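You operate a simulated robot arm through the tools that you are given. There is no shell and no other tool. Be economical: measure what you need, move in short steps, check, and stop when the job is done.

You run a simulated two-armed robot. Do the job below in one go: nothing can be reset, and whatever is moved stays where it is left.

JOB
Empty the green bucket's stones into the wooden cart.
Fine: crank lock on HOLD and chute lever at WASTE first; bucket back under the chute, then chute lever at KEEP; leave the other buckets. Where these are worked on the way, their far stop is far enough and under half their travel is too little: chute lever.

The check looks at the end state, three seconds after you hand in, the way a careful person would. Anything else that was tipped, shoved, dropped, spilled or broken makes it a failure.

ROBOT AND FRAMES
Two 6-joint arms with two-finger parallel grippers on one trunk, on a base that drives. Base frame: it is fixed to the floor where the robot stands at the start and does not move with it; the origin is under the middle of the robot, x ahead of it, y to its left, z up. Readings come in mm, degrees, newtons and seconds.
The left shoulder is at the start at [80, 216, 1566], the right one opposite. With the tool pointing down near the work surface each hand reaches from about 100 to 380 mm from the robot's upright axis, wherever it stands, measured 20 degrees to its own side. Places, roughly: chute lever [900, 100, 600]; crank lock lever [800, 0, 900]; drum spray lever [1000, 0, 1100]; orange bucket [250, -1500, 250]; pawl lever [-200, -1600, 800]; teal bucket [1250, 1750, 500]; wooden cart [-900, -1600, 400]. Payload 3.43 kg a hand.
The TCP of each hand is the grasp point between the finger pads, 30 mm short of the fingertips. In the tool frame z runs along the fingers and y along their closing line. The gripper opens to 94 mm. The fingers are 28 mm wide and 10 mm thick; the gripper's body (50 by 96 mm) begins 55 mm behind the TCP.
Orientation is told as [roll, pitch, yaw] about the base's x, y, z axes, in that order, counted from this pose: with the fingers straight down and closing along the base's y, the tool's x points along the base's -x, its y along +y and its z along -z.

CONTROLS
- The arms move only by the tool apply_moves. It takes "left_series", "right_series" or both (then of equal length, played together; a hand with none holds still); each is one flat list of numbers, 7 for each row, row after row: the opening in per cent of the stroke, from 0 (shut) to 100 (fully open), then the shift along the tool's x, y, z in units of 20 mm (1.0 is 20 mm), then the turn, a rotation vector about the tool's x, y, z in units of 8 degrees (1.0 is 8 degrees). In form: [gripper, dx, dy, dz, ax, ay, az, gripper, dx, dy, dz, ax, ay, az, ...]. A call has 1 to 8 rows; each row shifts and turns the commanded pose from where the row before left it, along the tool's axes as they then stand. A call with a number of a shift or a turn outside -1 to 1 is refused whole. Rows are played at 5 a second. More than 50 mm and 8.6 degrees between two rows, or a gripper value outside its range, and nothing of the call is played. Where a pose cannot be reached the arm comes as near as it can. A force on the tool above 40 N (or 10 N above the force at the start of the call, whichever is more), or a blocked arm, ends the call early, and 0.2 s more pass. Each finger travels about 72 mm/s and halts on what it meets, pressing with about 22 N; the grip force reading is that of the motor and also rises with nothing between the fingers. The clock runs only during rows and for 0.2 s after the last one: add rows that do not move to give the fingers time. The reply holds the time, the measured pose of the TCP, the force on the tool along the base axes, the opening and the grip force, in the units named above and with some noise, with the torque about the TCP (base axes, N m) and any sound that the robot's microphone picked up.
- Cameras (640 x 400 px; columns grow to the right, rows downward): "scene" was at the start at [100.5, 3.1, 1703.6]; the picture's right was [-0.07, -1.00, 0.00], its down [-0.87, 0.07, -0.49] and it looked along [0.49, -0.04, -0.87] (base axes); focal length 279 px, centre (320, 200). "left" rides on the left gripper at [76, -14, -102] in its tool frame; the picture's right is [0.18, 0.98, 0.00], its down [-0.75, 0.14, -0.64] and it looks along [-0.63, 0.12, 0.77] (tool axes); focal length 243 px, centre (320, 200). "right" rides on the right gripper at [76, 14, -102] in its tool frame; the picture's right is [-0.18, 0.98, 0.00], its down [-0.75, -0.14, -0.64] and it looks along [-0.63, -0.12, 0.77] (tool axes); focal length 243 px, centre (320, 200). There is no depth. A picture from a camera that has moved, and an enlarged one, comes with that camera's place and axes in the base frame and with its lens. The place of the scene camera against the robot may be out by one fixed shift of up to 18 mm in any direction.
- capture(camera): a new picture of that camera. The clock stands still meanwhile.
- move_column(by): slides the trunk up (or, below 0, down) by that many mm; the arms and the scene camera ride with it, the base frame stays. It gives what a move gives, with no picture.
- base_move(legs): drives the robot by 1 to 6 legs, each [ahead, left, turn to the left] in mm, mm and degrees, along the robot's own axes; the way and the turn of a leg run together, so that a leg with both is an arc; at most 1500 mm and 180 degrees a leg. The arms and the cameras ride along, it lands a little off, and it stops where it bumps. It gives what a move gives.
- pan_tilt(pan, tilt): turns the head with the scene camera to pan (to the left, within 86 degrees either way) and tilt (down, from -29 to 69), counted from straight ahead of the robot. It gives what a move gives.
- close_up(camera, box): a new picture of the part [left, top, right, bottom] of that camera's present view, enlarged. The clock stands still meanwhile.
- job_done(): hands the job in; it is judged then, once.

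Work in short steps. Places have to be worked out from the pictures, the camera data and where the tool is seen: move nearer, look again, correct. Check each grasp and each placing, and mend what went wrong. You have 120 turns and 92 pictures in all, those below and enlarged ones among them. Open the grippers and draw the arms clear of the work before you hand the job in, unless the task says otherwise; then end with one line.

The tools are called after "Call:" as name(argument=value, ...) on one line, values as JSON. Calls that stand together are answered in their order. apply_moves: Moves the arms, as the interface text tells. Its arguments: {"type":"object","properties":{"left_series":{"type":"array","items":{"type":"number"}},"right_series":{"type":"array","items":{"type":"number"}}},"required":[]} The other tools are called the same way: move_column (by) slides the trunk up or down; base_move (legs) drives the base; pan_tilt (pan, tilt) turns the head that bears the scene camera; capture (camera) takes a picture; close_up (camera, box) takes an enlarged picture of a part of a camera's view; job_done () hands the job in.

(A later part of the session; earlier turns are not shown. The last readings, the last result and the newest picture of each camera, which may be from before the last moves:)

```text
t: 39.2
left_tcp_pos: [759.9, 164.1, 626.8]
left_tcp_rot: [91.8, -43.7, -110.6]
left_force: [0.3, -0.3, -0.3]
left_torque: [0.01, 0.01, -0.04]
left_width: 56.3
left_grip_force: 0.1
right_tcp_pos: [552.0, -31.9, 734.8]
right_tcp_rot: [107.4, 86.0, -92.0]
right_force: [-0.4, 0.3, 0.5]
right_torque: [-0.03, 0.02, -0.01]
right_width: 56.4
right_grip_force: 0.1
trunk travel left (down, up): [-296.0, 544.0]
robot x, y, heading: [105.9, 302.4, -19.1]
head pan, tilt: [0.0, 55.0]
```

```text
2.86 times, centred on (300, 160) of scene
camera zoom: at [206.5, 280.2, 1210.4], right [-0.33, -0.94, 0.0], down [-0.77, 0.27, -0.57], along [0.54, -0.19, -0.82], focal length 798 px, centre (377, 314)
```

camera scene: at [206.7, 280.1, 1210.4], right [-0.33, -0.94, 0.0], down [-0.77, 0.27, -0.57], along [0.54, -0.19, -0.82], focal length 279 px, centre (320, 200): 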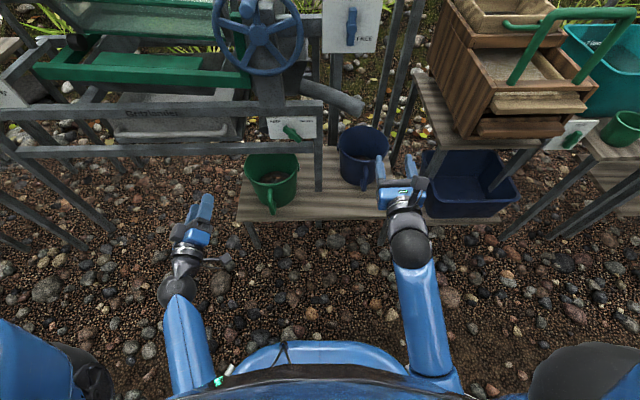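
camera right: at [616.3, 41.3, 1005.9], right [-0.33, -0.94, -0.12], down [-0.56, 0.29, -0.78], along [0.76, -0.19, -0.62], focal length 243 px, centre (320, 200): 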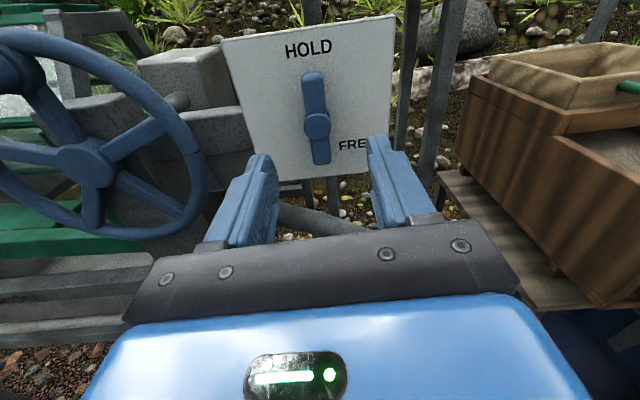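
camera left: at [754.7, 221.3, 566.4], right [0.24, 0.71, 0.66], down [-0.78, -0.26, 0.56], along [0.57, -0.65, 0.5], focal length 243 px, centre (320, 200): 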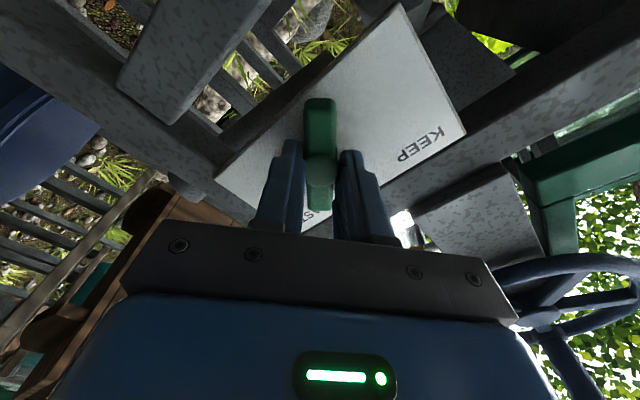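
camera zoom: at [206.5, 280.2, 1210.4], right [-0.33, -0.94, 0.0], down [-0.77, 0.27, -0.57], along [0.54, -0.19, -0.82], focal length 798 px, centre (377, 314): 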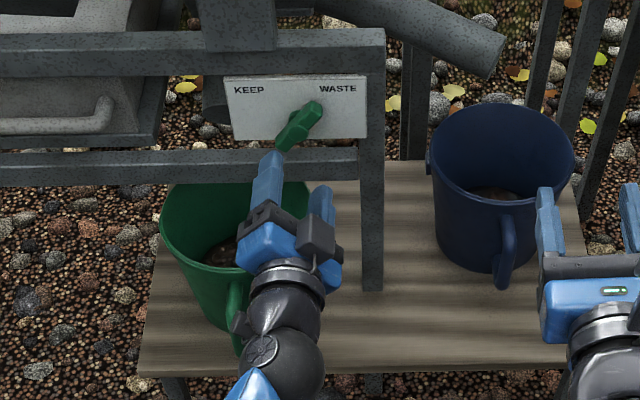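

The lever points to WASTE. Now I inspect the bucket: the left hand withdraws back and left, and the right hand, with its camera on top, moves over to look.

Call:
apply_moves(left_series=[60, 0, 0, -1, 0, 0, 0, 60, 0, 0, -1, 0, 0, 0, 60, 0, 0, -1, 0, 0, -0.94, 60, 0, 0, -1, 0, 0, -0.94, 60, 0, 0, -1, 0, 0, -0.94, 60, 0, 0, -1, 0, 0, -0.94, 60, 0, 0, -1, 0, 0, -0.94, 60, 0, 0, -1, 0, 0, -0.94])

Call:
apply_moves(left_series=[60, 0, 1, 0, 0, 0.9, 0, 60, 0, 1, 0, 0, 0.9, 0, 60, 0, 1, 0, 0, 0.9, 0, 60, 0, 1, 0, 0, 0.9, 0, 60, 0, 1, 0, 0, 0.9, 0, 60, 0, 1, 0, 0, 0.9, 0, 60, 0, 1, 0, 0, 0, 0, 60, 0, 1, 0, 0, 0, 0], right_series=[60, 0, -1, 0, 0, 0, 0, 60, 0, -1, 0, 0, 0, 0, 60, 0, -1, 0, 0, 0, 0, 60, 0, -1, 0, 0, 0, 0, 60, 0, -1, 0, 0, 0, 0, 60, 0, -1, 0, 0, 0, 0, 60, 0, -1, 0, 0, 0, 0, 60, 0, -1, 0, 0, 0, 0])

Call:
capture(camera="right")

Call:
capture(camera="scene")

```text
t: 41.0
left_tcp_pos: [610.6, 216.6, 623.6]
left_tcp_rot: [138.0, -88.2, -157.2]
left_force: [-0.4, 0.5, 0.2]
left_torque: [0.01, -0.01, -0.03]
left_width: 56.4
left_grip_force: 0.0
right_tcp_pos: [553.1, -32.5, 734.4]
right_tcp_rot: [107.5, 86.0, -91.9]
right_force: [-0.3, 0.0, 0.6]
right_torque: [-0.05, -0.03, -0.04]
right_width: 56.6
right_grip_force: 0.1
trunk travel left (down, up): [-296.0, 544.0]
robot x, y, heading: [107.5, 306.4, -19.2]
head pan, tilt: [0.0, 55.0]
```

```text
t: 42.8
left_tcp_pos: [660.3, 369.5, 626.8]
left_tcp_rot: [1.8, -47.9, -20.6]
left_force: [-0.3, 0.7, 0.5]
left_torque: [-0.02, 0.04, 0.02]
left_width: 56.4
left_grip_force: 0.0
right_tcp_pos: [605.7, 118.1, 723.2]
right_tcp_rot: [107.4, 85.9, -92.2]
right_force: [-0.6, -0.1, 1.2]
right_torque: [-0.01, 0.0, -0.02]
right_width: 56.6
right_grip_force: 0.0
trunk travel left (down, up): [-296.0, 544.0]
robot x, y, heading: [105.8, 306.3, -19.3]
head pan, tilt: [0.0, 55.0]
```

```text
60 pictures are left
camera right: at [505.2, 145.0, 799.2], right [-0.33, -0.94, -0.12], down [-0.56, 0.29, -0.77], along [0.76, -0.19, -0.62], focal length 243 px, centre (320, 200)
```

right: 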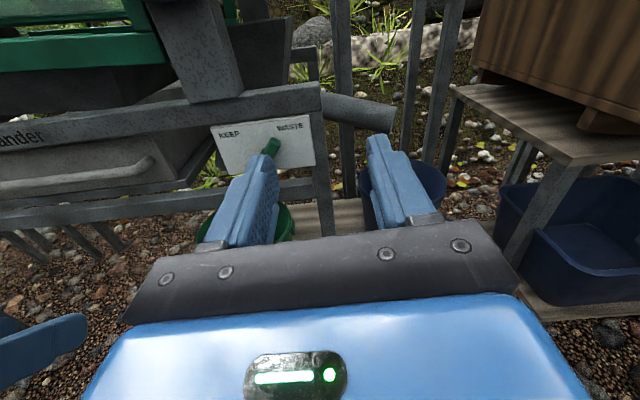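

```text
59 pictures are left
camera scene: at [207.3, 280.5, 1210.3], right [-0.33, -0.94, 0.0], down [-0.77, 0.27, -0.57], along [0.54, -0.19, -0.82], focal length 279 px, centre (320, 200)
```

scene: 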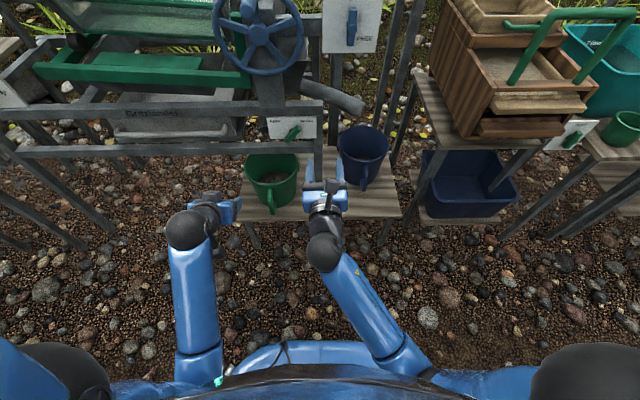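

I take a scene close-up of the bucket to measure it.

Call:
close_up(camera="scene", box=[220, 130, 348, 230])

```text
4.00 times, centred on (284, 180) of scene
camera zoom: at [207.3, 280.5, 1210.3], right [-0.33, -0.94, 0.0], down [-0.77, 0.27, -0.57], along [0.54, -0.19, -0.82], focal length 1116 px, centre (464, 280)
```

zoom: 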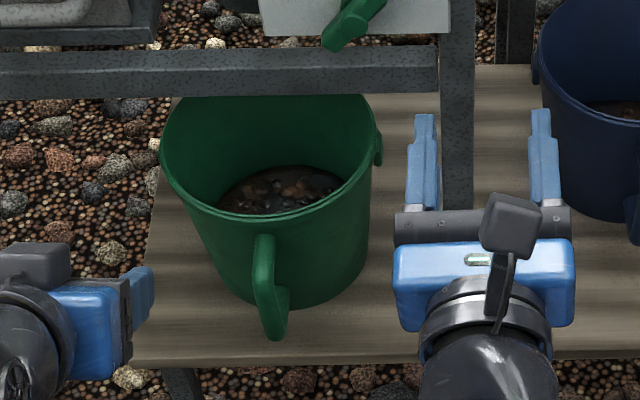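

The bucket is larger than I thought, about 200 mm across. I turn the left hand fully down and lower the trunk, to get a closer second viewpoint.

Call:
apply_moves(left_series=[60, 0, 0, 0, 0, 1, 0, 60, 0, 0, 0, 0, 1, 0, 60, 0, 0, 0, 0, 1, 0, 60, 0, 0, 0, 0, 1, 0, 60, 0, 0, 0, 0, 1, 0, 60, 0, 0, 0, 0, 1, 0], right_series=[60, 0, 1, 0, 0, 0, 0, 60, 0, 1, 0, 0, 0, 0, 60, 0, 1, 0, 0, 0, 0, 60, 0, 1, 0, 0, 0, 0, 60, 0, 1, 0, 0, 0, 0, 60, 0, 1, 0, 0, 0, 0])

Call:
capture(camera="left")

```text
t: 44.2
left_tcp_pos: [697.5, 360.1, 533.0]
left_tcp_rot: [1.3, 0.0, -19.3]
left_force: [0.3, 0.6, -0.5]
left_torque: [0.04, 0.02, 0.02]
left_width: 56.3
left_grip_force: 0.0
left hand out of reach, approached as far as the arm can: row 4, 5, 6
right_tcp_pos: [566.5, 5.1, 730.7]
right_tcp_rot: [107.4, 86.0, -92.0]
right_force: [0.1, -0.4, 0.0]
right_torque: [0.01, -0.01, 0.01]
right_width: 56.3
right_grip_force: 0.0
trunk travel left (down, up): [-296.0, 544.0]
robot x, y, heading: [106.7, 306.3, -19.3]
head pan, tilt: [0.0, 55.0]
```

```text
57 pictures are left
camera left: at [620.2, 369.5, 635.5], right [0.15, 0.99, 0.02], down [0.75, -0.13, 0.65], along [0.64, -0.08, -0.76], focal length 243 px, centre (320, 200)
```

left: 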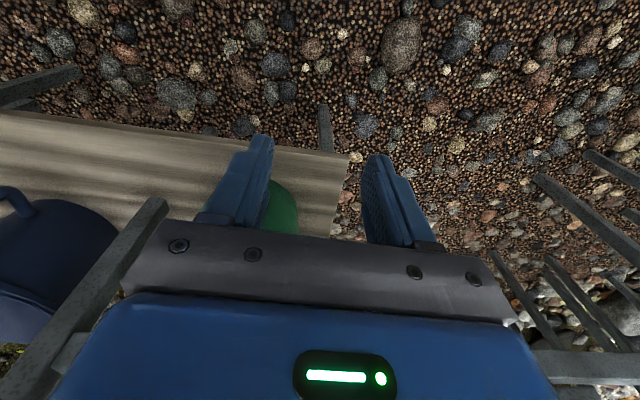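

Bench top is about z 300, its front edge about 645 mm ahead. The bucket's centre is about 790 ahead, and its handle bar is near [794, 256, 390], pointing at me. The rail blocks straight-down grasps, so I'll drag the bucket out a little by the handle. First I pitch the left hand level.

Call:
apply_moves(left_series=[60, 0, 0, 0, 0, -0.94, 0, 60, 0, 0, 0, 0, -0.94, 0, 60, 0, 0, 0, 0, -0.94, 0, 60, 0, 0, 0, 0, -0.94, 0, 60, 0, 0, -0.5, 0, -0.94, 0, 60, 0, 0, -0.5, 0, -0.94, 0, 60, 0, 0, -0.5, 0, -0.94, 0, 60, 0, 0, -0.5, 0, -0.94, 0])

Call:
apply_moves(left_series=[60, 0, 0, -0.5, 0, -0.94, 0, 60, 0, 0, -0.5, 0, -0.94, 0, 60, 0, 0, -0.5, 0, -0.94, 0, 60, 0, 0, -0.5, 0, -0.94, 0])

Call:
move_column(by=-220)

Call:
capture(camera="scene")

Call:
capture(camera="left")

```text
t: 46.0
left_tcp_pos: [671.2, 369.1, 562.9]
left_tcp_rot: [2.5, -60.2, -21.5]
left_force: [0.4, 0.2, 0.1]
left_torque: [-0.02, 0.01, -0.03]
left_width: 56.2
left_grip_force: 0.1
right_tcp_pos: [565.5, 4.7, 731.0]
right_tcp_rot: [107.7, 86.0, -91.8]
right_force: [0.9, 0.1, -0.4]
right_torque: [-0.01, -0.03, -0.01]
right_width: 56.4
right_grip_force: 0.0
trunk travel left (down, up): [-296.0, 544.0]
robot x, y, heading: [103.7, 304.7, -19.4]
head pan, tilt: [0.0, 55.0]
```

```text
t: 47.0
left_tcp_pos: [640.6, 374.4, 575.1]
left_tcp_rot: [20.0, -86.3, -40.4]
left_force: [0.4, 0.7, 0.6]
left_torque: [0.04, -0.02, -0.01]
left_width: 56.3
left_grip_force: 0.1
left hand out of reach, approached as far as the arm can: row 4
right_tcp_pos: [565.3, 5.1, 730.7]
right_tcp_rot: [107.2, 86.0, -92.2]
right_force: [-0.6, 0.2, 0.5]
right_torque: [-0.01, -0.01, 0.0]
right_width: 56.5
right_grip_force: 0.0
trunk travel left (down, up): [-296.0, 544.0]
robot x, y, heading: [105.5, 308.1, -19.6]
head pan, tilt: [0.0, 55.0]
```

```text
t: 49.4
left_tcp_pos: [640.7, 374.3, 355.3]
left_tcp_rot: [20.1, -86.4, -40.6]
left_force: [-0.5, 0.2, 0.1]
left_torque: [0.07, -0.01, -0.01]
left_width: 56.5
left_grip_force: 0.1
right_tcp_pos: [565.9, 4.1, 511.4]
right_tcp_rot: [107.4, 86.0, -92.0]
right_force: [-0.4, 0.1, 0.3]
right_torque: [-0.01, 0.02, -0.02]
right_width: 56.5
right_grip_force: 0.0
trunk travel left (down, up): [-76.0, 764.0]
robot x, y, heading: [104.6, 305.9, -19.3]
head pan, tilt: [0.0, 55.0]
```

```text
56 pictures are left
camera scene: at [206.7, 280.1, 990.4], right [-0.33, -0.94, 0.0], down [-0.77, 0.27, -0.57], along [0.54, -0.19, -0.82], focal length 279 px, centre (320, 200)
```

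scene: 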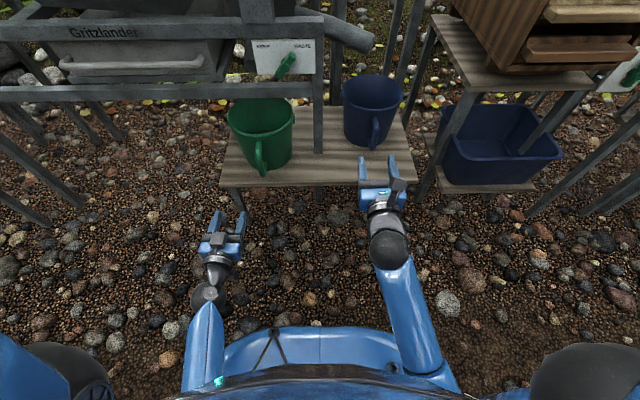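

```text
55 pictures are left
camera left: at [535.9, 399.4, 286.0], right [0.34, 0.93, -0.16], down [-0.51, 0.32, 0.79], along [0.79, -0.18, 0.59], focal length 243 px, centre (320, 200)
```

left: 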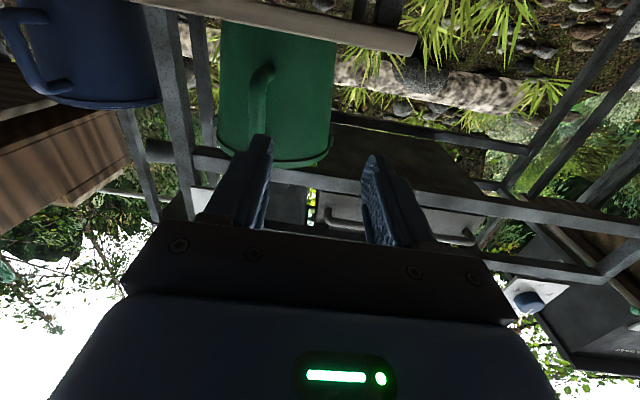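

The left hand is low and level, and the handle is up ahead to the right, at about [794, 250, 380]. I move to just in front of it.

Call:
apply_moves(left_series=[60, -0.25, -0.5, 0.9, 0, 0, 0, 60, -0.25, -0.5, 0.9, 0, 0, 0, 60, -0.25, -0.5, 0.9, 0, 0, 0, 60, -0.25, -0.5, 0.9, 0, 0, 0, 60, -0.25, -0.5, 0.9, 0, 0, 0, 60, -0.25, -0.5, 0.9, 0, 0, 0])

Call:
capture(camera="left")

Call:
close_up(camera="scene", box=[180, 70, 340, 230])

```text
t: 50.8
left_tcp_pos: [718.8, 280.0, 378.4]
left_tcp_rot: [19.4, -86.2, -40.0]
left_force: [0.4, 0.3, 0.5]
left_torque: [-0.05, -0.04, 0.04]
left_width: 56.4
left_grip_force: 0.1
right_tcp_pos: [565.6, 5.1, 511.1]
right_tcp_rot: [107.1, 85.9, -92.3]
right_force: [0.0, 0.1, 0.3]
right_torque: [-0.01, -0.01, 0.02]
right_width: 56.3
right_grip_force: 0.0
trunk travel left (down, up): [-76.0, 764.0]
robot x, y, heading: [105.1, 303.9, -19.3]
head pan, tilt: [0.0, 55.0]
```

```text
54 pictures are left
camera left: at [615.4, 304.6, 307.4], right [0.34, 0.93, -0.16], down [-0.51, 0.32, 0.79], along [0.79, -0.18, 0.59], focal length 243 px, centre (320, 200)
```

left: 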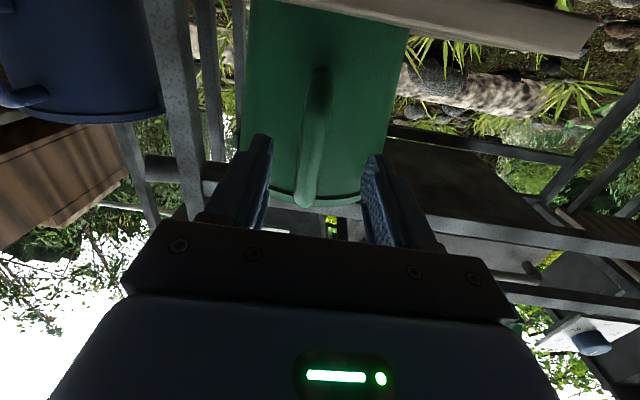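

```text
2.50 times, centred on (260, 150) of scene
camera zoom: at [206.9, 280.0, 990.3], right [-0.33, -0.94, 0.0], down [-0.77, 0.27, -0.57], along [0.54, -0.19, -0.82], focal length 698 px, centre (470, 325)
```

zoom: 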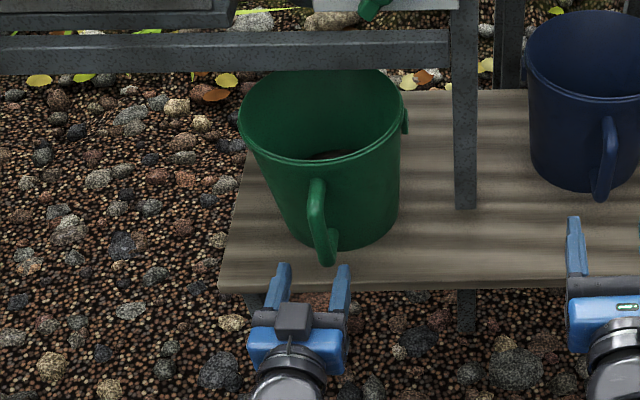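

The handle triangulates to [796, 247, 374], about 82 mm ahead on axis. I advance 68 mm and close.

Call:
apply_moves(left_series=[60, 0, -0.15, 0.9, 0, 0, 0, 60, 0, -0.1, 0.9, 0, 0, 0, 60, 0, 0, 0.9, 0, 0, 0, 60, 0, 0, 0.7, 0, 0, 0, 0, 0, 0, 0, 0, 0, 0, 0, 0, 0, 0, 0, 0, 0, 0, 0, 0, 0, 0, 0, 0])

Call:
capture(camera="left")

Call:
close_up(camera="scene", box=[180, 70, 340, 230])

```text
t: 52.4
left_tcp_pos: [783.7, 251.0, 373.5]
left_tcp_rot: [18.9, -86.3, -39.4]
left_force: [1.0, 0.8, 0.6]
left_torque: [-0.55, 0.16, 0.02]
left_width: 23.8
left_grip_force: 22.1
right_tcp_pos: [566.6, 4.8, 511.0]
right_tcp_rot: [107.1, 86.0, -92.2]
right_force: [0.0, -0.4, 0.5]
right_torque: [-0.01, -0.01, 0.02]
right_width: 56.4
right_grip_force: 0.1
trunk travel left (down, up): [-76.0, 764.0]
robot x, y, heading: [102.9, 307.5, -19.2]
head pan, tilt: [0.0, 55.0]
```

```text
52 pictures are left
camera left: at [679.3, 275.5, 303.7], right [0.34, 0.93, -0.16], down [-0.51, 0.33, 0.79], along [0.79, -0.18, 0.59], focal length 243 px, centre (320, 200)
```

left: 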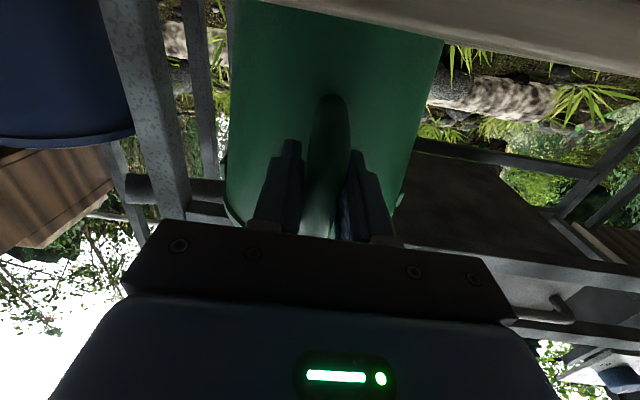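

```text
2.50 times, centred on (260, 150) of scene
camera zoom: at [207.0, 280.1, 990.3], right [-0.33, -0.94, 0.0], down [-0.77, 0.27, -0.57], along [0.54, -0.19, -0.82], focal length 698 px, centre (470, 325)
```

zoom: 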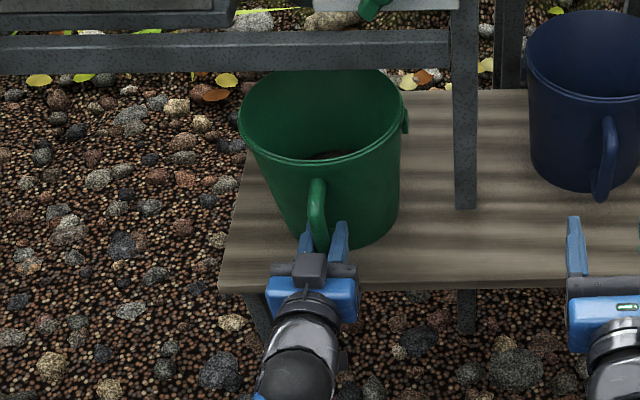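

Handle gripped (24 mm). I wait for the grip to settle and try a tiny 6 mm lift to feel the weight.

Call:
apply_moves(left_series=[0, 0, 0, 0, 0, 0, 0, 0, 0, 0, 0, 0, 0, 0, 0, -0.3, 0, 0, 0, 0, 0, 0, 0, 0, 0, 0, 0, 0])

Call:
close_up(camera="scene", box=[180, 70, 340, 230])

```text
t: 53.4
left_tcp_pos: [783.8, 250.8, 377.0]
left_tcp_rot: [19.0, -86.1, -39.4]
left_force: [1.3, -1.1, -8.2]
left_torque: [-0.09, 0.62, -0.02]
left_width: 23.9
left_grip_force: 22.0
right_tcp_pos: [566.2, 5.8, 510.1]
right_tcp_rot: [106.2, 86.0, -93.1]
right_force: [-0.5, 0.3, 0.9]
right_torque: [0.03, 0.0, 0.02]
right_width: 56.4
right_grip_force: 0.2
trunk travel left (down, up): [-76.0, 764.0]
robot x, y, heading: [107.0, 306.5, -19.2]
head pan, tilt: [0.0, 55.0]
```

```text
2.50 times, centred on (260, 150) of scene
camera zoom: at [207.9, 279.9, 990.1], right [-0.33, -0.94, 0.0], down [-0.77, 0.27, -0.57], along [0.54, -0.19, -0.82], focal length 698 px, centre (470, 325)
```

zoom: 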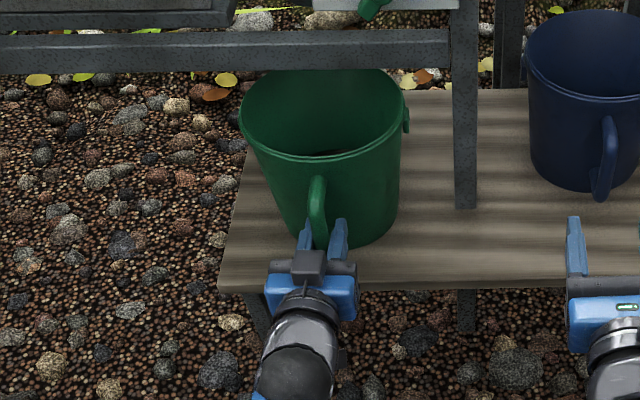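

Call:
apply_moves(left_series=[0, -0.3, 0, 0, 0, 0, 0, 0, -0.3, 0, 0, 0, 0, 0, 0, 0, 0, 0, 0, 0, 0, 0, 0, 0, 0, 0, 0, 0])

Call:
close_up(camera="scene", box=[180, 70, 340, 230])

```text
t: 54.4
left_tcp_pos: [784.1, 248.6, 389.5]
left_tcp_rot: [19.3, -86.3, -39.9]
left_force: [1.2, -0.9, -8.1]
left_torque: [0.07, 0.49, 0.09]
left_width: 23.3
left_grip_force: 22.4
right_tcp_pos: [567.8, 5.4, 510.4]
right_tcp_rot: [106.4, 86.0, -93.0]
right_force: [-0.8, 0.2, -0.4]
right_torque: [-0.01, 0.02, 0.0]
right_width: 56.2
right_grip_force: 0.0
trunk travel left (down, up): [-76.0, 764.0]
robot x, y, heading: [106.5, 305.1, -19.4]
head pan, tilt: [0.0, 55.0]
```

```text
2.50 times, centred on (260, 150) of scene
camera zoom: at [207.9, 280.0, 990.2], right [-0.33, -0.94, 0.0], down [-0.77, 0.27, -0.57], along [0.54, -0.19, -0.82], focal length 698 px, centre (470, 325)
```

zoom: 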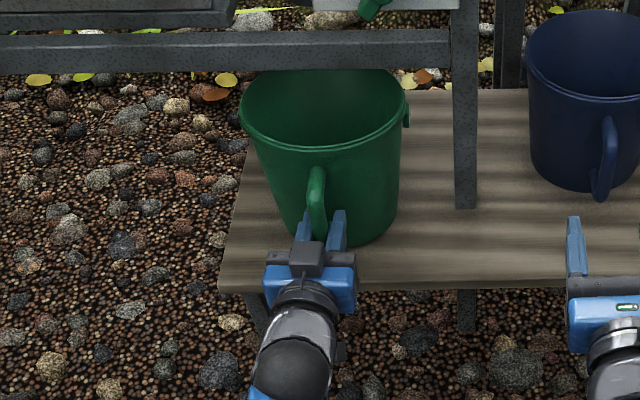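

It pivots on the pads: the full weight is about 17–20 N, too much for a one-hand handle carry. I'll use both hands on the walls. I lower it and drag the bucket about 85 mm toward me, clear of the rail.

Call:
apply_moves(left_series=[0, 0.4, 0, 0, 0, 0, 0, 0, 0.4, 0, 0, 0, 0, 0, 0, 0.05, 0, -0.5, 0, 0, 0, 0, 0, 0, -0.75, 0, 0, 0, 0, 0, 0, -0.75, 0, 0, 0, 0, 0, 0, -0.75, 0, 0, 0, 0, 0, 0, -0.75, 0, 0, 0, 0, 0, 0, -0.75, 0, 0, 0])

Call:
close_up(camera="scene", box=[180, 70, 340, 230])

```text
t: 56.1
left_tcp_pos: [703.9, 278.9, 378.7]
left_tcp_rot: [19.2, -86.2, -39.6]
left_force: [-0.9, 0.4, -7.5]
left_torque: [-0.05, 0.62, 0.02]
left_width: 23.5
left_grip_force: 21.9
right_tcp_pos: [566.5, 4.1, 510.1]
right_tcp_rot: [106.5, 86.0, -93.0]
right_force: [0.4, -0.5, 0.2]
right_torque: [0.02, 0.0, 0.0]
right_width: 56.6
right_grip_force: 0.1
trunk travel left (down, up): [-76.0, 764.0]
robot x, y, heading: [102.4, 307.4, -19.6]
head pan, tilt: [0.0, 55.0]
```

```text
2.50 times, centred on (260, 150) of scene
camera zoom: at [207.6, 280.1, 990.2], right [-0.33, -0.94, 0.0], down [-0.77, 0.27, -0.57], along [0.54, -0.19, -0.82], focal length 698 px, centre (470, 325)
```

zoom: 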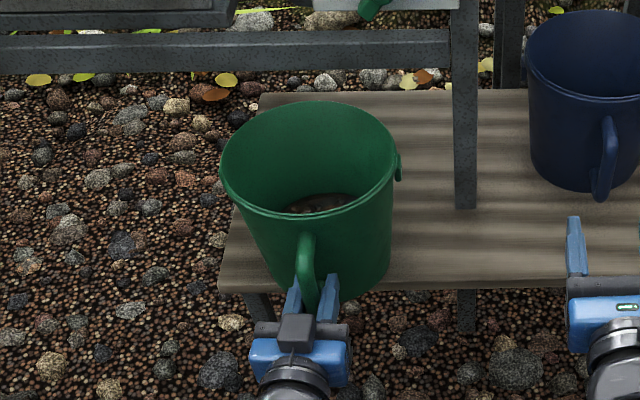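

Dragged 86 mm. The hand still carries 7.5 N, so I lower until the bucket sits flat, then release.

Call:
apply_moves(left_series=[0, 0.2, 0, 0, 0, 0, 0, 0, 0.15, 0, 0, 0, 0, 0, 0, 0, 0, 0, 0, 0, 0])

```text
t: 57.0
left_tcp_pos: [703.2, 280.7, 374.8]
left_tcp_rot: [21.5, -86.5, -41.9]
left_force: [-4.3, 3.2, 8.9]
left_torque: [-0.5, 0.17, 0.02]
left_width: 23.8
left_grip_force: 21.8
right_tcp_pos: [566.6, 4.5, 511.5]
right_tcp_rot: [108.1, 86.0, -91.3]
right_force: [0.0, 0.4, 0.0]
right_torque: [-0.01, 0.0, 0.04]
right_width: 56.1
right_grip_force: 0.0
trunk travel left (down, up): [-76.0, 764.0]
robot x, y, heading: [104.1, 305.8, -19.3]
head pan, tilt: [0.0, 55.0]
```

It sits flat now. I release and back off, then raise the trunk to reset the hands to pointing down.

Call:
apply_moves(left_series=[0, -0.12, 0, 0, 0, 0, 0, 40, 0, 0, 0, 0, 0, 0, 60, 0, 0, 0, 0, 0, 0, 60, 0, 0, 0, 0, 0, 0, 60, 0, 0, -1, 0, 0, 0, 60, 0, 0, -1, 0, 0, 0, 60, 0, 0, -1, 0, 0, 0, 60, 0, 0, -1, 0, 0, 0])

Call:
move_column(by=280)

Call:
capture(camera="scene")

```text
t: 58.8
left_tcp_pos: [627.9, 308.5, 380.4]
left_tcp_rot: [20.0, -86.3, -40.5]
left_force: [0.6, 0.1, 0.4]
left_torque: [0.01, -0.03, 0.02]
left_width: 56.7
left_grip_force: 0.1
right_tcp_pos: [565.8, 4.8, 511.0]
right_tcp_rot: [107.4, 86.0, -92.0]
right_force: [-0.7, 0.5, 0.4]
right_torque: [0.0, 0.0, 0.02]
right_width: 56.2
right_grip_force: 0.1
trunk travel left (down, up): [-76.0, 764.0]
robot x, y, heading: [109.2, 306.9, -19.3]
head pan, tilt: [0.0, 55.0]
```

```text
t: 61.6
left_tcp_pos: [628.9, 310.0, 659.7]
left_tcp_rot: [20.1, -86.3, -40.7]
left_force: [0.2, 0.3, 0.2]
left_torque: [0.01, 0.01, 0.0]
left_width: 56.3
left_grip_force: 0.0
right_tcp_pos: [566.9, 5.4, 791.2]
right_tcp_rot: [107.2, 86.0, -92.1]
right_force: [0.1, -0.4, 0.5]
right_torque: [0.0, -0.01, 0.0]
right_width: 56.5
right_grip_force: 0.1
trunk travel left (down, up): [-356.0, 484.0]
robot x, y, heading: [110.0, 306.3, -19.2]
head pan, tilt: [0.0, 55.0]
```

```text
47 pictures are left
camera scene: at [206.9, 280.0, 1270.2], right [-0.33, -0.94, 0.0], down [-0.77, 0.27, -0.57], along [0.54, -0.19, -0.82], focal length 279 px, centre (320, 200)
```

scene: 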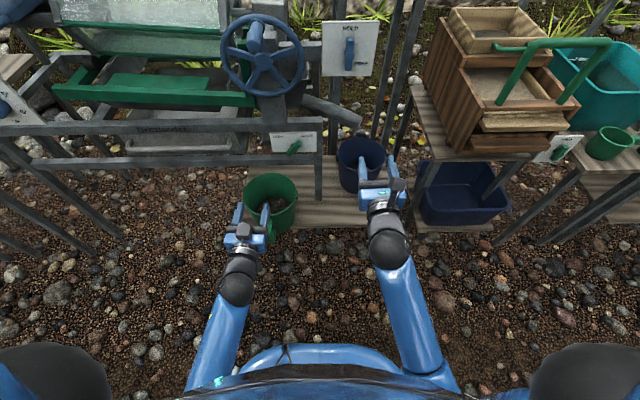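

I unwind the right hand's roll to bring its camera back below, while the left hand moves left and pitches toward down.

Call:
apply_moves(right_series=[60, 0, 0, -0.5, 0, 0, 0.94, 60, 0, 0, -0.5, 0, 0, 0.94, 60, 0, 0, 0, 0, 0, 0.94, 60, 0, 0, 0, 0, 0, 0.94, 60, 0, 0, 0, 0, 0, 0.94, 60, 0, 0, 0, 0, 0, 0.94, 60, 0, 0, 0, 0, 0, 0.94, 60, 0, 0, 0, 0, 0, 0.94], left_series=[60, 0, 0.9, 0, 0, 0, 0, 60, 0, 0.9, 0, 0, 0, 0, 60, 0, 0.9, 0, 0, 0, 0, 60, 0, 0.9, 0, 0, 0, 0, 60, 0, 0.9, 0, 0, 0, 0, 60, 0, 0.9, 0, 0, 0, 0, 60, 0, 0.9, 0, 0, 0, 0, 60, 0, 0.9, 0, 0, 0, 0])

Call:
apply_moves(right_series=[60, 0, 0, 0, 0, 0, 0.94, 60, 0, 0, 0, 0, 0, 0.94, 60, 0, 0, 0, 0, 0, 0.94, 60, 0, 0, 0, 0, 0, 0.94, 60, 0, 0, 0, 0, 0, 0.94, 60, 0, 0, 0, 0, 0, 0.94, 60, 0, 0, 0, 0, 0, 0.94, 60, 0, 0, 0, 0, 0, 0.94], left_series=[60, 0, 0, 0, 0, 0.9, 0, 60, 0, 0, 0, 0, 0.9, 0, 60, 0, 0, 0, 0, 0.9, 0, 60, 0, 0, 0, 0, 0.9, 0, 60, 0, 0, 0, 0, 0.9, 0, 60, 0, 0, 0, 0, 0.9, 0, 60, 0, 0, 0, 0, 0.9, 0, 60, 0, 0, 0, 0, 0.9, 0])

Call:
apply_moves(right_series=[60, 0, 0, 0, 0, 0, 0.94, 60, 0, 0, 0, 0, 0, 0.94, 60, 0, 0, 0, 0, 0, 0.94, 60, 0, 0, 0, 0, 0, 0.94, 60, 0, 0, 0, 0, 0, 0.94, 60, 0, 0, 0, 0, 0, 0.94, 60, 0, 0, 0, 0, 0, 0.94, 60, 0, 0, 0, 0, 0, 0.94])

```text
t: 63.4
left_tcp_pos: [678.7, 444.3, 663.2]
left_tcp_rot: [20.1, -86.3, -40.5]
left_force: [0.5, -1.3, -0.5]
left_torque: [0.0, -0.04, 0.02]
left_width: 56.3
left_grip_force: 0.0
right_tcp_pos: [548.5, 11.7, 790.8]
right_tcp_rot: [-91.4, 33.6, 69.8]
right_force: [0.1, -0.2, 0.0]
right_torque: [0.02, 0.01, 0.0]
right_width: 56.3
right_grip_force: 0.1
trunk travel left (down, up): [-356.0, 484.0]
robot x, y, heading: [105.7, 310.9, -19.2]
head pan, tilt: [0.0, 55.0]
```

```text
t: 65.2
left_tcp_pos: [677.7, 444.1, 662.2]
left_tcp_rot: [1.4, -28.7, -21.2]
left_force: [0.8, -0.3, -0.4]
left_torque: [0.01, 0.01, -0.01]
left_width: 56.4
left_grip_force: 0.1
right_tcp_pos: [547.8, 11.7, 790.3]
right_tcp_rot: [-91.3, -26.6, 71.2]
right_force: [0.2, -0.6, 0.7]
right_torque: [-0.02, 0.0, 0.02]
right_width: 56.4
right_grip_force: 0.0
trunk travel left (down, up): [-356.0, 484.0]
robot x, y, heading: [103.5, 310.2, -19.3]
head pan, tilt: [0.0, 55.0]
```

```text
t: 67.0
left_tcp_pos: [678.2, 444.9, 663.3]
left_tcp_rot: [1.4, -28.9, -21.2]
left_force: [0.1, -0.1, -0.5]
left_torque: [0.0, -0.01, 0.0]
left_width: 56.4
left_grip_force: 0.0
right_tcp_pos: [546.3, 12.0, 791.1]
right_tcp_rot: [-110.3, -86.6, 90.9]
right_force: [-0.6, -1.1, 0.5]
right_torque: [0.01, 0.01, 0.02]
right_width: 56.6
right_grip_force: 0.1
trunk travel left (down, up): [-356.0, 484.0]
robot x, y, heading: [104.2, 302.0, -19.7]
head pan, tilt: [0.0, 55.0]
```

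Roll unwound. Now I pitch both hands straight down while lowering them relative to the shoulders.

Call:
apply_moves(right_series=[60, 0.9, 0, 0, 0, 0.92, 0, 60, 0.9, 0, 0, 0, 0.92, 0, 60, 0.9, 0, 0, 0, 0.92, 0, 60, 0.9, 0, 0, 0, 0.92, 0, 60, 0.5, 0, 0.5, 0, 0.92, 0, 60, 0.5, 0, 0.5, 0, 0.92, 0, 60, 0, 0, 0.8, 0, 0.92, 0, 60, 0, 0, 0.8, 0, 0.92, 0], left_series=[60, 0, 0, 0.5, 0, 0.9, 0, 60, 0, 0, 0.5, 0, 0.9, 0, 60, 0, 0, 0.5, 0, 0.9, 0, 60, 0, 0, 0.5, 0, 0.9, 0, 60, 0, 0, 0.5, 0, 0, 0, 60, 0, 0, 0.5, 0, 0, 0, 60, 0, 0, 0.5, 0, 0, 0, 60, 0, 0, 0.5, 0, 0, 0])

Call:
apply_moves(right_series=[60, 0, 0, 0.8, 0, 0.92, 0, 60, 0, 0, 0.8, 0, 0.92, 0, 60, 0, 0, 0.8, 0, 0.92, 0, 60, 0, 0, 0.8, 0, 0.92, 0])

Call:
capture(camera="scene")

```text
t: 68.8
left_tcp_pos: [704.9, 440.2, 550.9]
left_tcp_rot: [1.3, -0.1, -20.5]
left_force: [0.6, 0.1, 0.4]
left_torque: [-0.01, -0.04, 0.01]
left_width: 56.5
left_grip_force: 0.1
left hand out of reach, approached as far as the arm can: row 3, 4
right_tcp_pos: [560.2, -0.2, 670.3]
right_tcp_rot: [-3.9, -32.1, -17.4]
right_force: [-0.6, 0.0, -0.1]
right_torque: [-0.03, -0.01, -0.01]
right_width: 56.6
right_grip_force: 0.1
trunk travel left (down, up): [-356.0, 484.0]
robot x, y, heading: [105.7, 310.5, -19.3]
head pan, tilt: [0.0, 55.0]
```

```text
t: 69.8
left_tcp_pos: [704.7, 440.9, 551.4]
left_tcp_rot: [1.3, 0.0, -20.5]
left_force: [0.3, 0.2, 0.1]
left_torque: [-0.01, 0.01, 0.0]
left_width: 56.5
left_grip_force: 0.0
right_tcp_pos: [581.9, -11.3, 611.5]
right_tcp_rot: [-3.4, -2.7, -19.3]
right_force: [0.3, -0.6, 0.1]
right_torque: [0.01, -0.02, -0.02]
right_width: 56.4
right_grip_force: 0.1
trunk travel left (down, up): [-356.0, 484.0]
robot x, y, heading: [104.3, 304.7, -19.2]
head pan, tilt: [0.0, 55.0]
```

```text
46 pictures are left
camera scene: at [207.6, 279.8, 1270.2], right [-0.33, -0.94, 0.0], down [-0.77, 0.27, -0.57], along [0.54, -0.19, -0.82], focal length 279 px, centre (320, 200)
```

scene: 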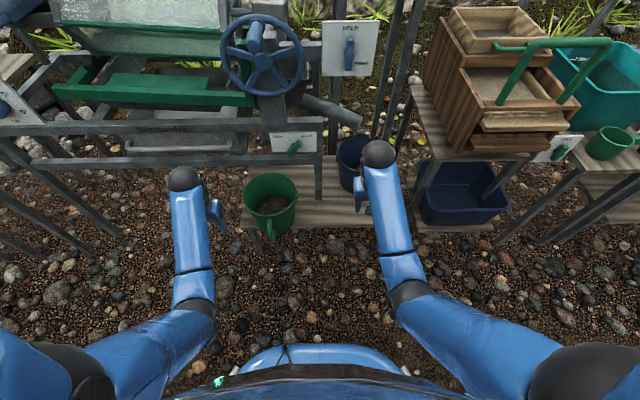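

Both hands point down. I drive ahead 130 mm so the bucket sides come within reach.

Call:
base_move(legs=[[130, 0, 0]])

Call:
close_up(camera="scene", box=[200, 130, 400, 270])

Call:
capture(camera="left")

Call:
capture(camera="right")

```text
t: 71.0
left_tcp_pos: [825.1, 395.6, 551.7]
left_tcp_rot: [1.2, 0.0, -20.6]
left_force: [-0.1, -0.1, -0.3]
left_torque: [-0.01, -0.02, -0.02]
left_width: 56.4
left_grip_force: 0.1
right_tcp_pos: [699.8, -54.6, 611.1]
right_tcp_rot: [-3.4, -2.9, -19.4]
right_force: [0.8, 0.7, 0.2]
right_torque: [-0.01, 0.02, -0.02]
right_width: 56.4
right_grip_force: 0.1
trunk travel left (down, up): [-356.0, 484.0]
robot x, y, heading: [224.5, 263.1, -19.5]
head pan, tilt: [0.0, 55.0]
```

```text
2.86 times, centred on (300, 200) of scene
camera zoom: at [327.2, 237.2, 1270.3], right [-0.33, -0.94, 0.0], down [-0.77, 0.27, -0.57], along [0.54, -0.19, -0.82], focal length 798 px, centre (377, 200)
```

zoom: 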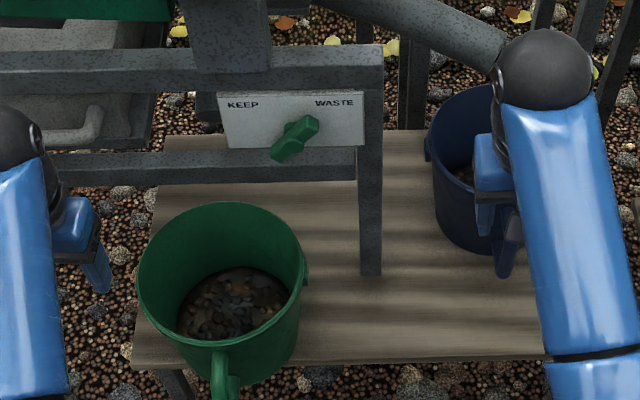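

```text
44 pictures are left
camera left: at [748.0, 407.2, 653.8], right [0.18, 0.98, 0.02], down [0.75, -0.15, 0.65], along [0.64, -0.1, -0.76], focal length 243 px, centre (320, 200)
```

left: 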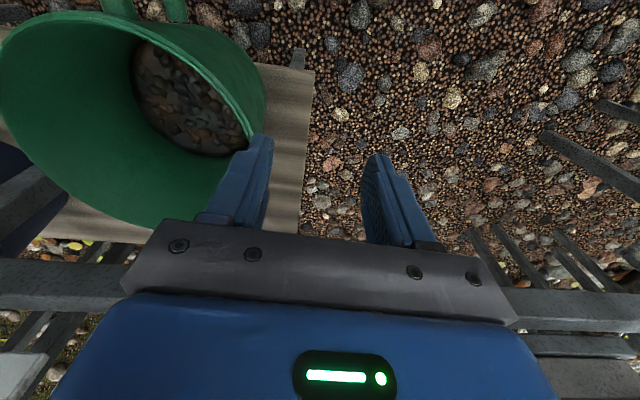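

```text
43 pictures are left
camera right: at [631.2, -9.2, 708.8], right [0.5, 0.86, -0.05], down [0.65, -0.34, 0.69], along [0.58, -0.38, -0.73], focal length 243 px, centre (320, 200)
```

right: 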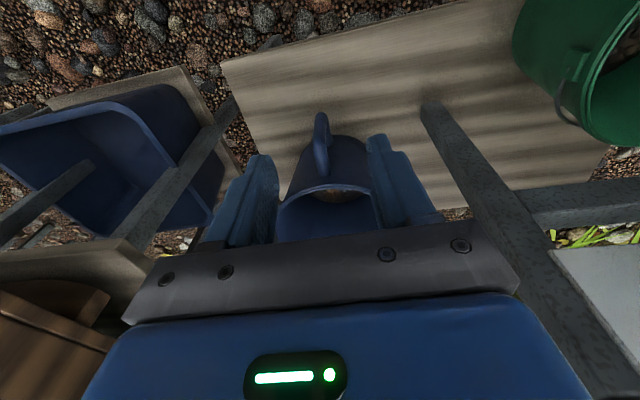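

Bucket rim: centre ≈ [835, 250], radius about 100, z ≈ 450. I shift the base 190 mm left so the bucket is centred between the arms.

Call:
base_move(legs=[[0, 190, 0]])

Call:
capture(camera="scene")

Call:
capture(camera="right")

```text
t: 72.6
left_tcp_pos: [888.0, 573.3, 551.8]
left_tcp_rot: [1.2, -0.1, -20.8]
left_force: [-0.8, 0.3, -0.1]
left_torque: [-0.02, 0.02, 0.03]
left_width: 56.2
left_grip_force: 0.0
right_tcp_pos: [763.3, 122.6, 612.6]
right_tcp_rot: [-3.5, -3.0, -19.6]
right_force: [0.5, -0.6, 0.3]
right_torque: [-0.01, -0.02, -0.02]
right_width: 56.6
right_grip_force: 0.2
trunk travel left (down, up): [-356.0, 484.0]
robot x, y, heading: [289.0, 440.6, -20.1]
head pan, tilt: [0.0, 55.0]
```

```text
42 pictures are left
camera scene: at [390.2, 416.6, 1270.3], right [-0.34, -0.94, 0.0], down [-0.77, 0.27, -0.57], along [0.54, -0.19, -0.82], focal length 279 px, centre (320, 200)
```

scene: 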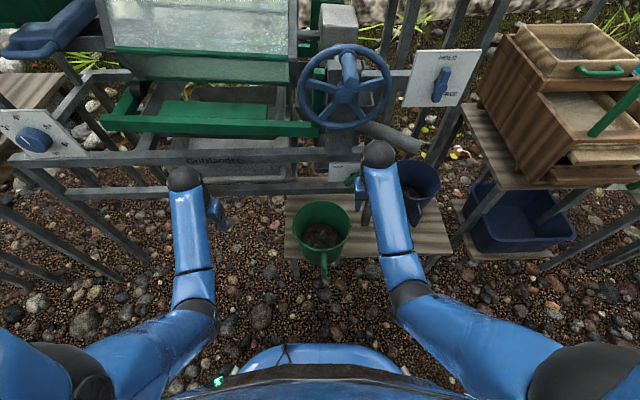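

```text
41 pictures are left
camera right: at [694.1, 169.3, 709.1], right [0.5, 0.86, -0.05], down [0.64, -0.34, 0.69], along [0.57, -0.38, -0.73], focal length 243 px, centre (320, 200)
```

right: 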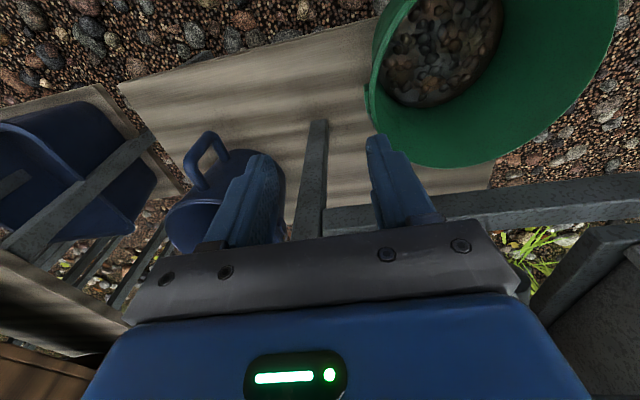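

A small lug sits on the bucket's right side, right where I'd grip. I look closer.

Call:
close_up(camera="right", box=[330, 0, 640, 190])

Call:
close_up(camera="scene", box=[270, 170, 390, 290])

```text
2.06 times, centred on (485, 95) of right
camera zoom: at [694.1, 169.3, 709.1], right [0.5, 0.86, -0.05], down [0.64, -0.34, 0.69], along [0.57, -0.38, -0.73], focal length 501 px, centre (-21, 417)
```

zoom: 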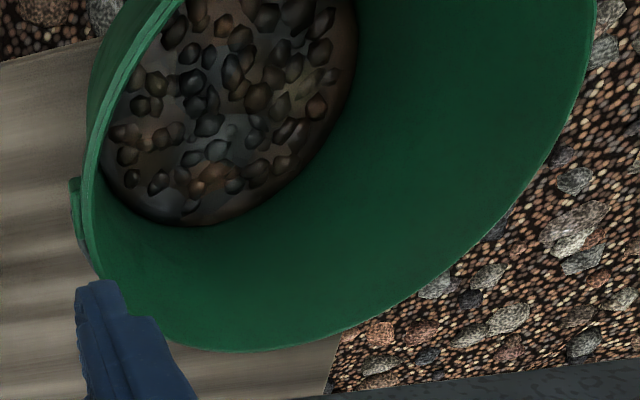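

```text
3.33 times, centred on (330, 230) of scene
camera zoom: at [390.2, 416.6, 1270.3], right [-0.34, -0.94, 0.0], down [-0.77, 0.27, -0.57], along [0.54, -0.19, -0.82], focal length 930 px, centre (287, 100)
```

zoom: 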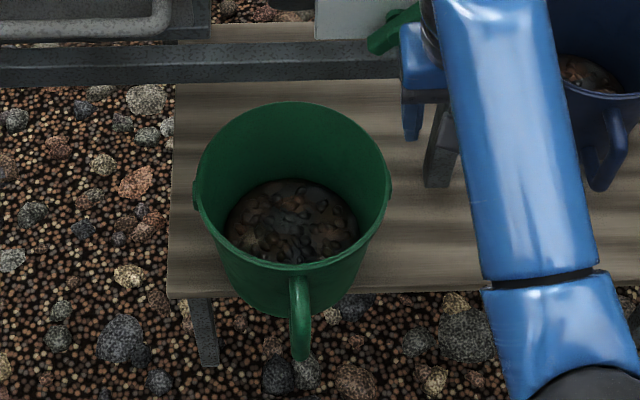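

Two small ears sit left and right of the rim, good places to pinch wall and ear. I bring both opened hands above the left and right rim points at z≈530.

Call:
apply_moves(left_series=[100, -0.24, -0.93, 0.1, 0, 0, 0, 100, -0.24, -0.93, 0.1, 0, 0, 0, 100, -0.24, -0.93, 0.1, 0, 0, 0, 100, -0.24, -0.93, 0.1, 0, 0, 0, 100, -0.24, -0.93, 0.1, 0, 0, 0, 100, -0.24, -0.93, 0.1, 0, 0, 0, 100, -0.24, -0.93, 0.1, 0, 0, 0, 100, -0.24, -0.93, 0.1, 0, 0, 0], right_series=[100, -0.14, 0.31, 0.5, -0.42, 0.37, 0, 100, -0.14, 0.31, 0.5, 0, 0, 0, 100, -0.14, 0.31, 0.5, 0, 0, 0, 100, -0.14, 0.31, 0.5, 0, 0, 0, 100, -0.14, 0.31, 0.5, 0, 0, 0, 100, -0.14, 0.31, 0.5, 0, 0, 0, 100, -0.14, 0.31, 0.5, 0, 0, 0, 100, -0.14, 0.31, 0.5, 0, 0, 0])

Call:
apply_moves(left_series=[100, -0.24, -0.93, 0.1, 0, 0, 0, 100, -0.24, -0.93, 0.1, 0, 0, 0, 100, -0.24, -0.93, 0.1, 0, 0, 0, 100, -0.24, -0.93, 0, 0, 0, 0])

Call:
capture(camera="left")

Call:
capture(camera="right")

```text
t: 74.4
left_tcp_pos: [869.7, 422.2, 531.8]
left_tcp_rot: [1.2, -0.1, -20.8]
left_force: [0.3, -0.1, -0.6]
left_torque: [-0.01, 0.01, -0.04]
left_width: 94.0
left_grip_force: 0.0
right_tcp_pos: [800.5, 161.3, 530.2]
right_tcp_rot: [0.0, 0.1, -19.6]
right_force: [0.0, 0.6, 0.2]
right_torque: [0.02, -0.01, -0.02]
right_width: 94.2
right_grip_force: 0.1
trunk travel left (down, up): [-356.0, 484.0]
robot x, y, heading: [289.4, 440.0, -19.4]
head pan, tilt: [0.0, 55.0]
```

```text
t: 75.4
left_tcp_pos: [863.1, 343.7, 526.2]
left_tcp_rot: [1.3, -0.2, -20.8]
left_force: [-0.3, -0.5, 0.3]
left_torque: [-0.03, 0.01, -0.04]
left_width: 94.1
left_grip_force: 0.0
right_tcp_pos: [801.9, 161.7, 530.4]
right_tcp_rot: [0.0, 0.1, -19.5]
right_force: [-0.1, 0.3, -0.5]
right_torque: [-0.04, -0.02, 0.0]
right_width: 94.1
right_grip_force: 0.1
trunk travel left (down, up): [-356.0, 484.0]
robot x, y, heading: [289.3, 439.7, -19.7]
head pan, tilt: [0.0, 55.0]
```

```text
38 pictures are left
camera left: at [786.1, 355.9, 627.3], right [0.18, 0.98, 0.02], down [0.75, -0.15, 0.65], along [0.64, -0.1, -0.76], focal length 243 px, centre (320, 200)
```

left: 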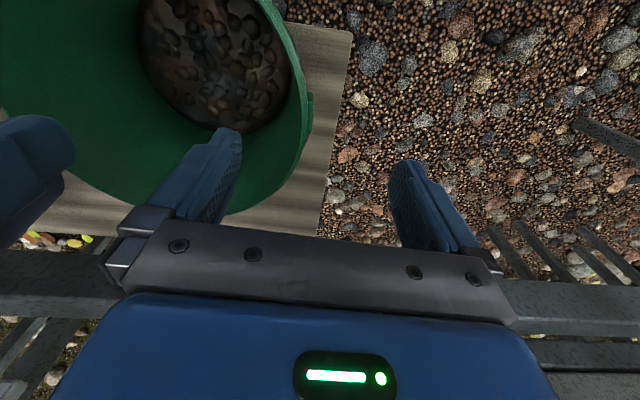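

```text
37 pictures are left
camera right: at [734.6, 200.1, 633.4], right [0.5, 0.86, 0.0], down [0.66, -0.39, 0.64], along [0.55, -0.32, -0.77], focal length 243 px, centre (320, 200)
```

right: 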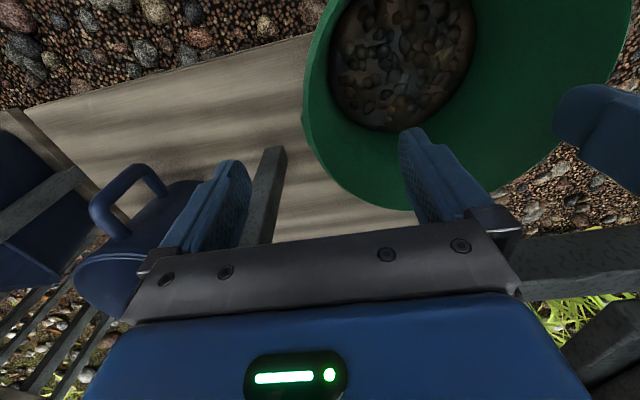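

From both wrist views the ears are at about [848, 340] and [793, 150]. I adjust the hands a few mm and lower the trunk 60 mm.

Call:
apply_moves(left_series=[100, 0.5, -0.6, 0, 0, 0, 0, 100, 0, 0, 0, 0, 0, 0], right_series=[100, 0.1, -0.45, 0, 0, 0, 0, 100, 0, 0, 0, 0, 0, 0])

Call:
move_column(by=-60)

Call:
capture(camera="left")

Call:
capture(camera="right")

```text
t: 76.0
left_tcp_pos: [848.5, 338.2, 525.1]
left_tcp_rot: [1.2, -0.1, -20.8]
left_force: [-0.2, -0.3, 0.3]
left_torque: [0.01, 0.02, -0.01]
left_width: 94.3
left_grip_force: 0.1
right_tcp_pos: [795.5, 152.6, 530.9]
right_tcp_rot: [0.0, 0.1, -19.6]
right_force: [0.6, -0.4, -0.2]
right_torque: [0.04, 0.03, 0.01]
right_width: 93.9
right_grip_force: 0.0
trunk travel left (down, up): [-356.0, 484.0]
robot x, y, heading: [290.2, 441.1, -19.5]
head pan, tilt: [0.0, 55.0]
```

```text
t: 77.0
left_tcp_pos: [849.2, 339.2, 464.3]
left_tcp_rot: [1.2, -0.2, -20.8]
left_force: [0.6, -0.6, 0.0]
left_torque: [-0.02, -0.01, 0.0]
left_width: 94.4
left_grip_force: 0.0
right_tcp_pos: [795.9, 153.1, 471.5]
right_tcp_rot: [0.0, 0.1, -19.7]
right_force: [-0.1, -0.6, -0.1]
right_torque: [0.0, 0.0, -0.02]
right_width: 94.1
right_grip_force: 0.1
trunk travel left (down, up): [-296.0, 544.0]
robot x, y, heading: [289.4, 441.9, -19.7]
head pan, tilt: [0.0, 55.0]
```

```text
36 pictures are left
camera left: at [772.3, 349.4, 567.0], right [0.18, 0.98, 0.02], down [0.75, -0.15, 0.65], along [0.64, -0.1, -0.76], focal length 243 px, centre (320, 200)
```

left: 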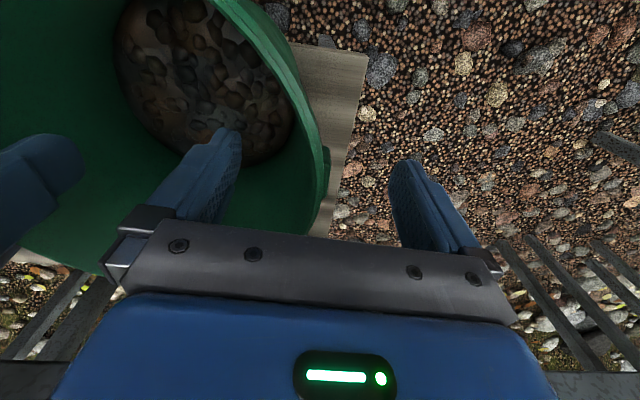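

```text
35 pictures are left
camera right: at [729.9, 192.1, 574.0], right [0.5, 0.86, 0.0], down [0.66, -0.39, 0.64], along [0.55, -0.32, -0.77], focal length 243 px, centre (320, 200)
```

right: 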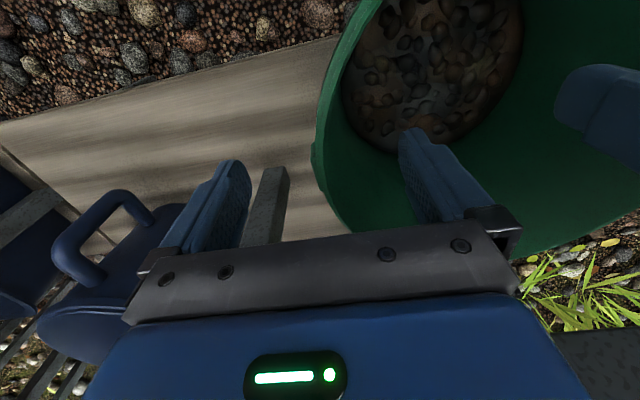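

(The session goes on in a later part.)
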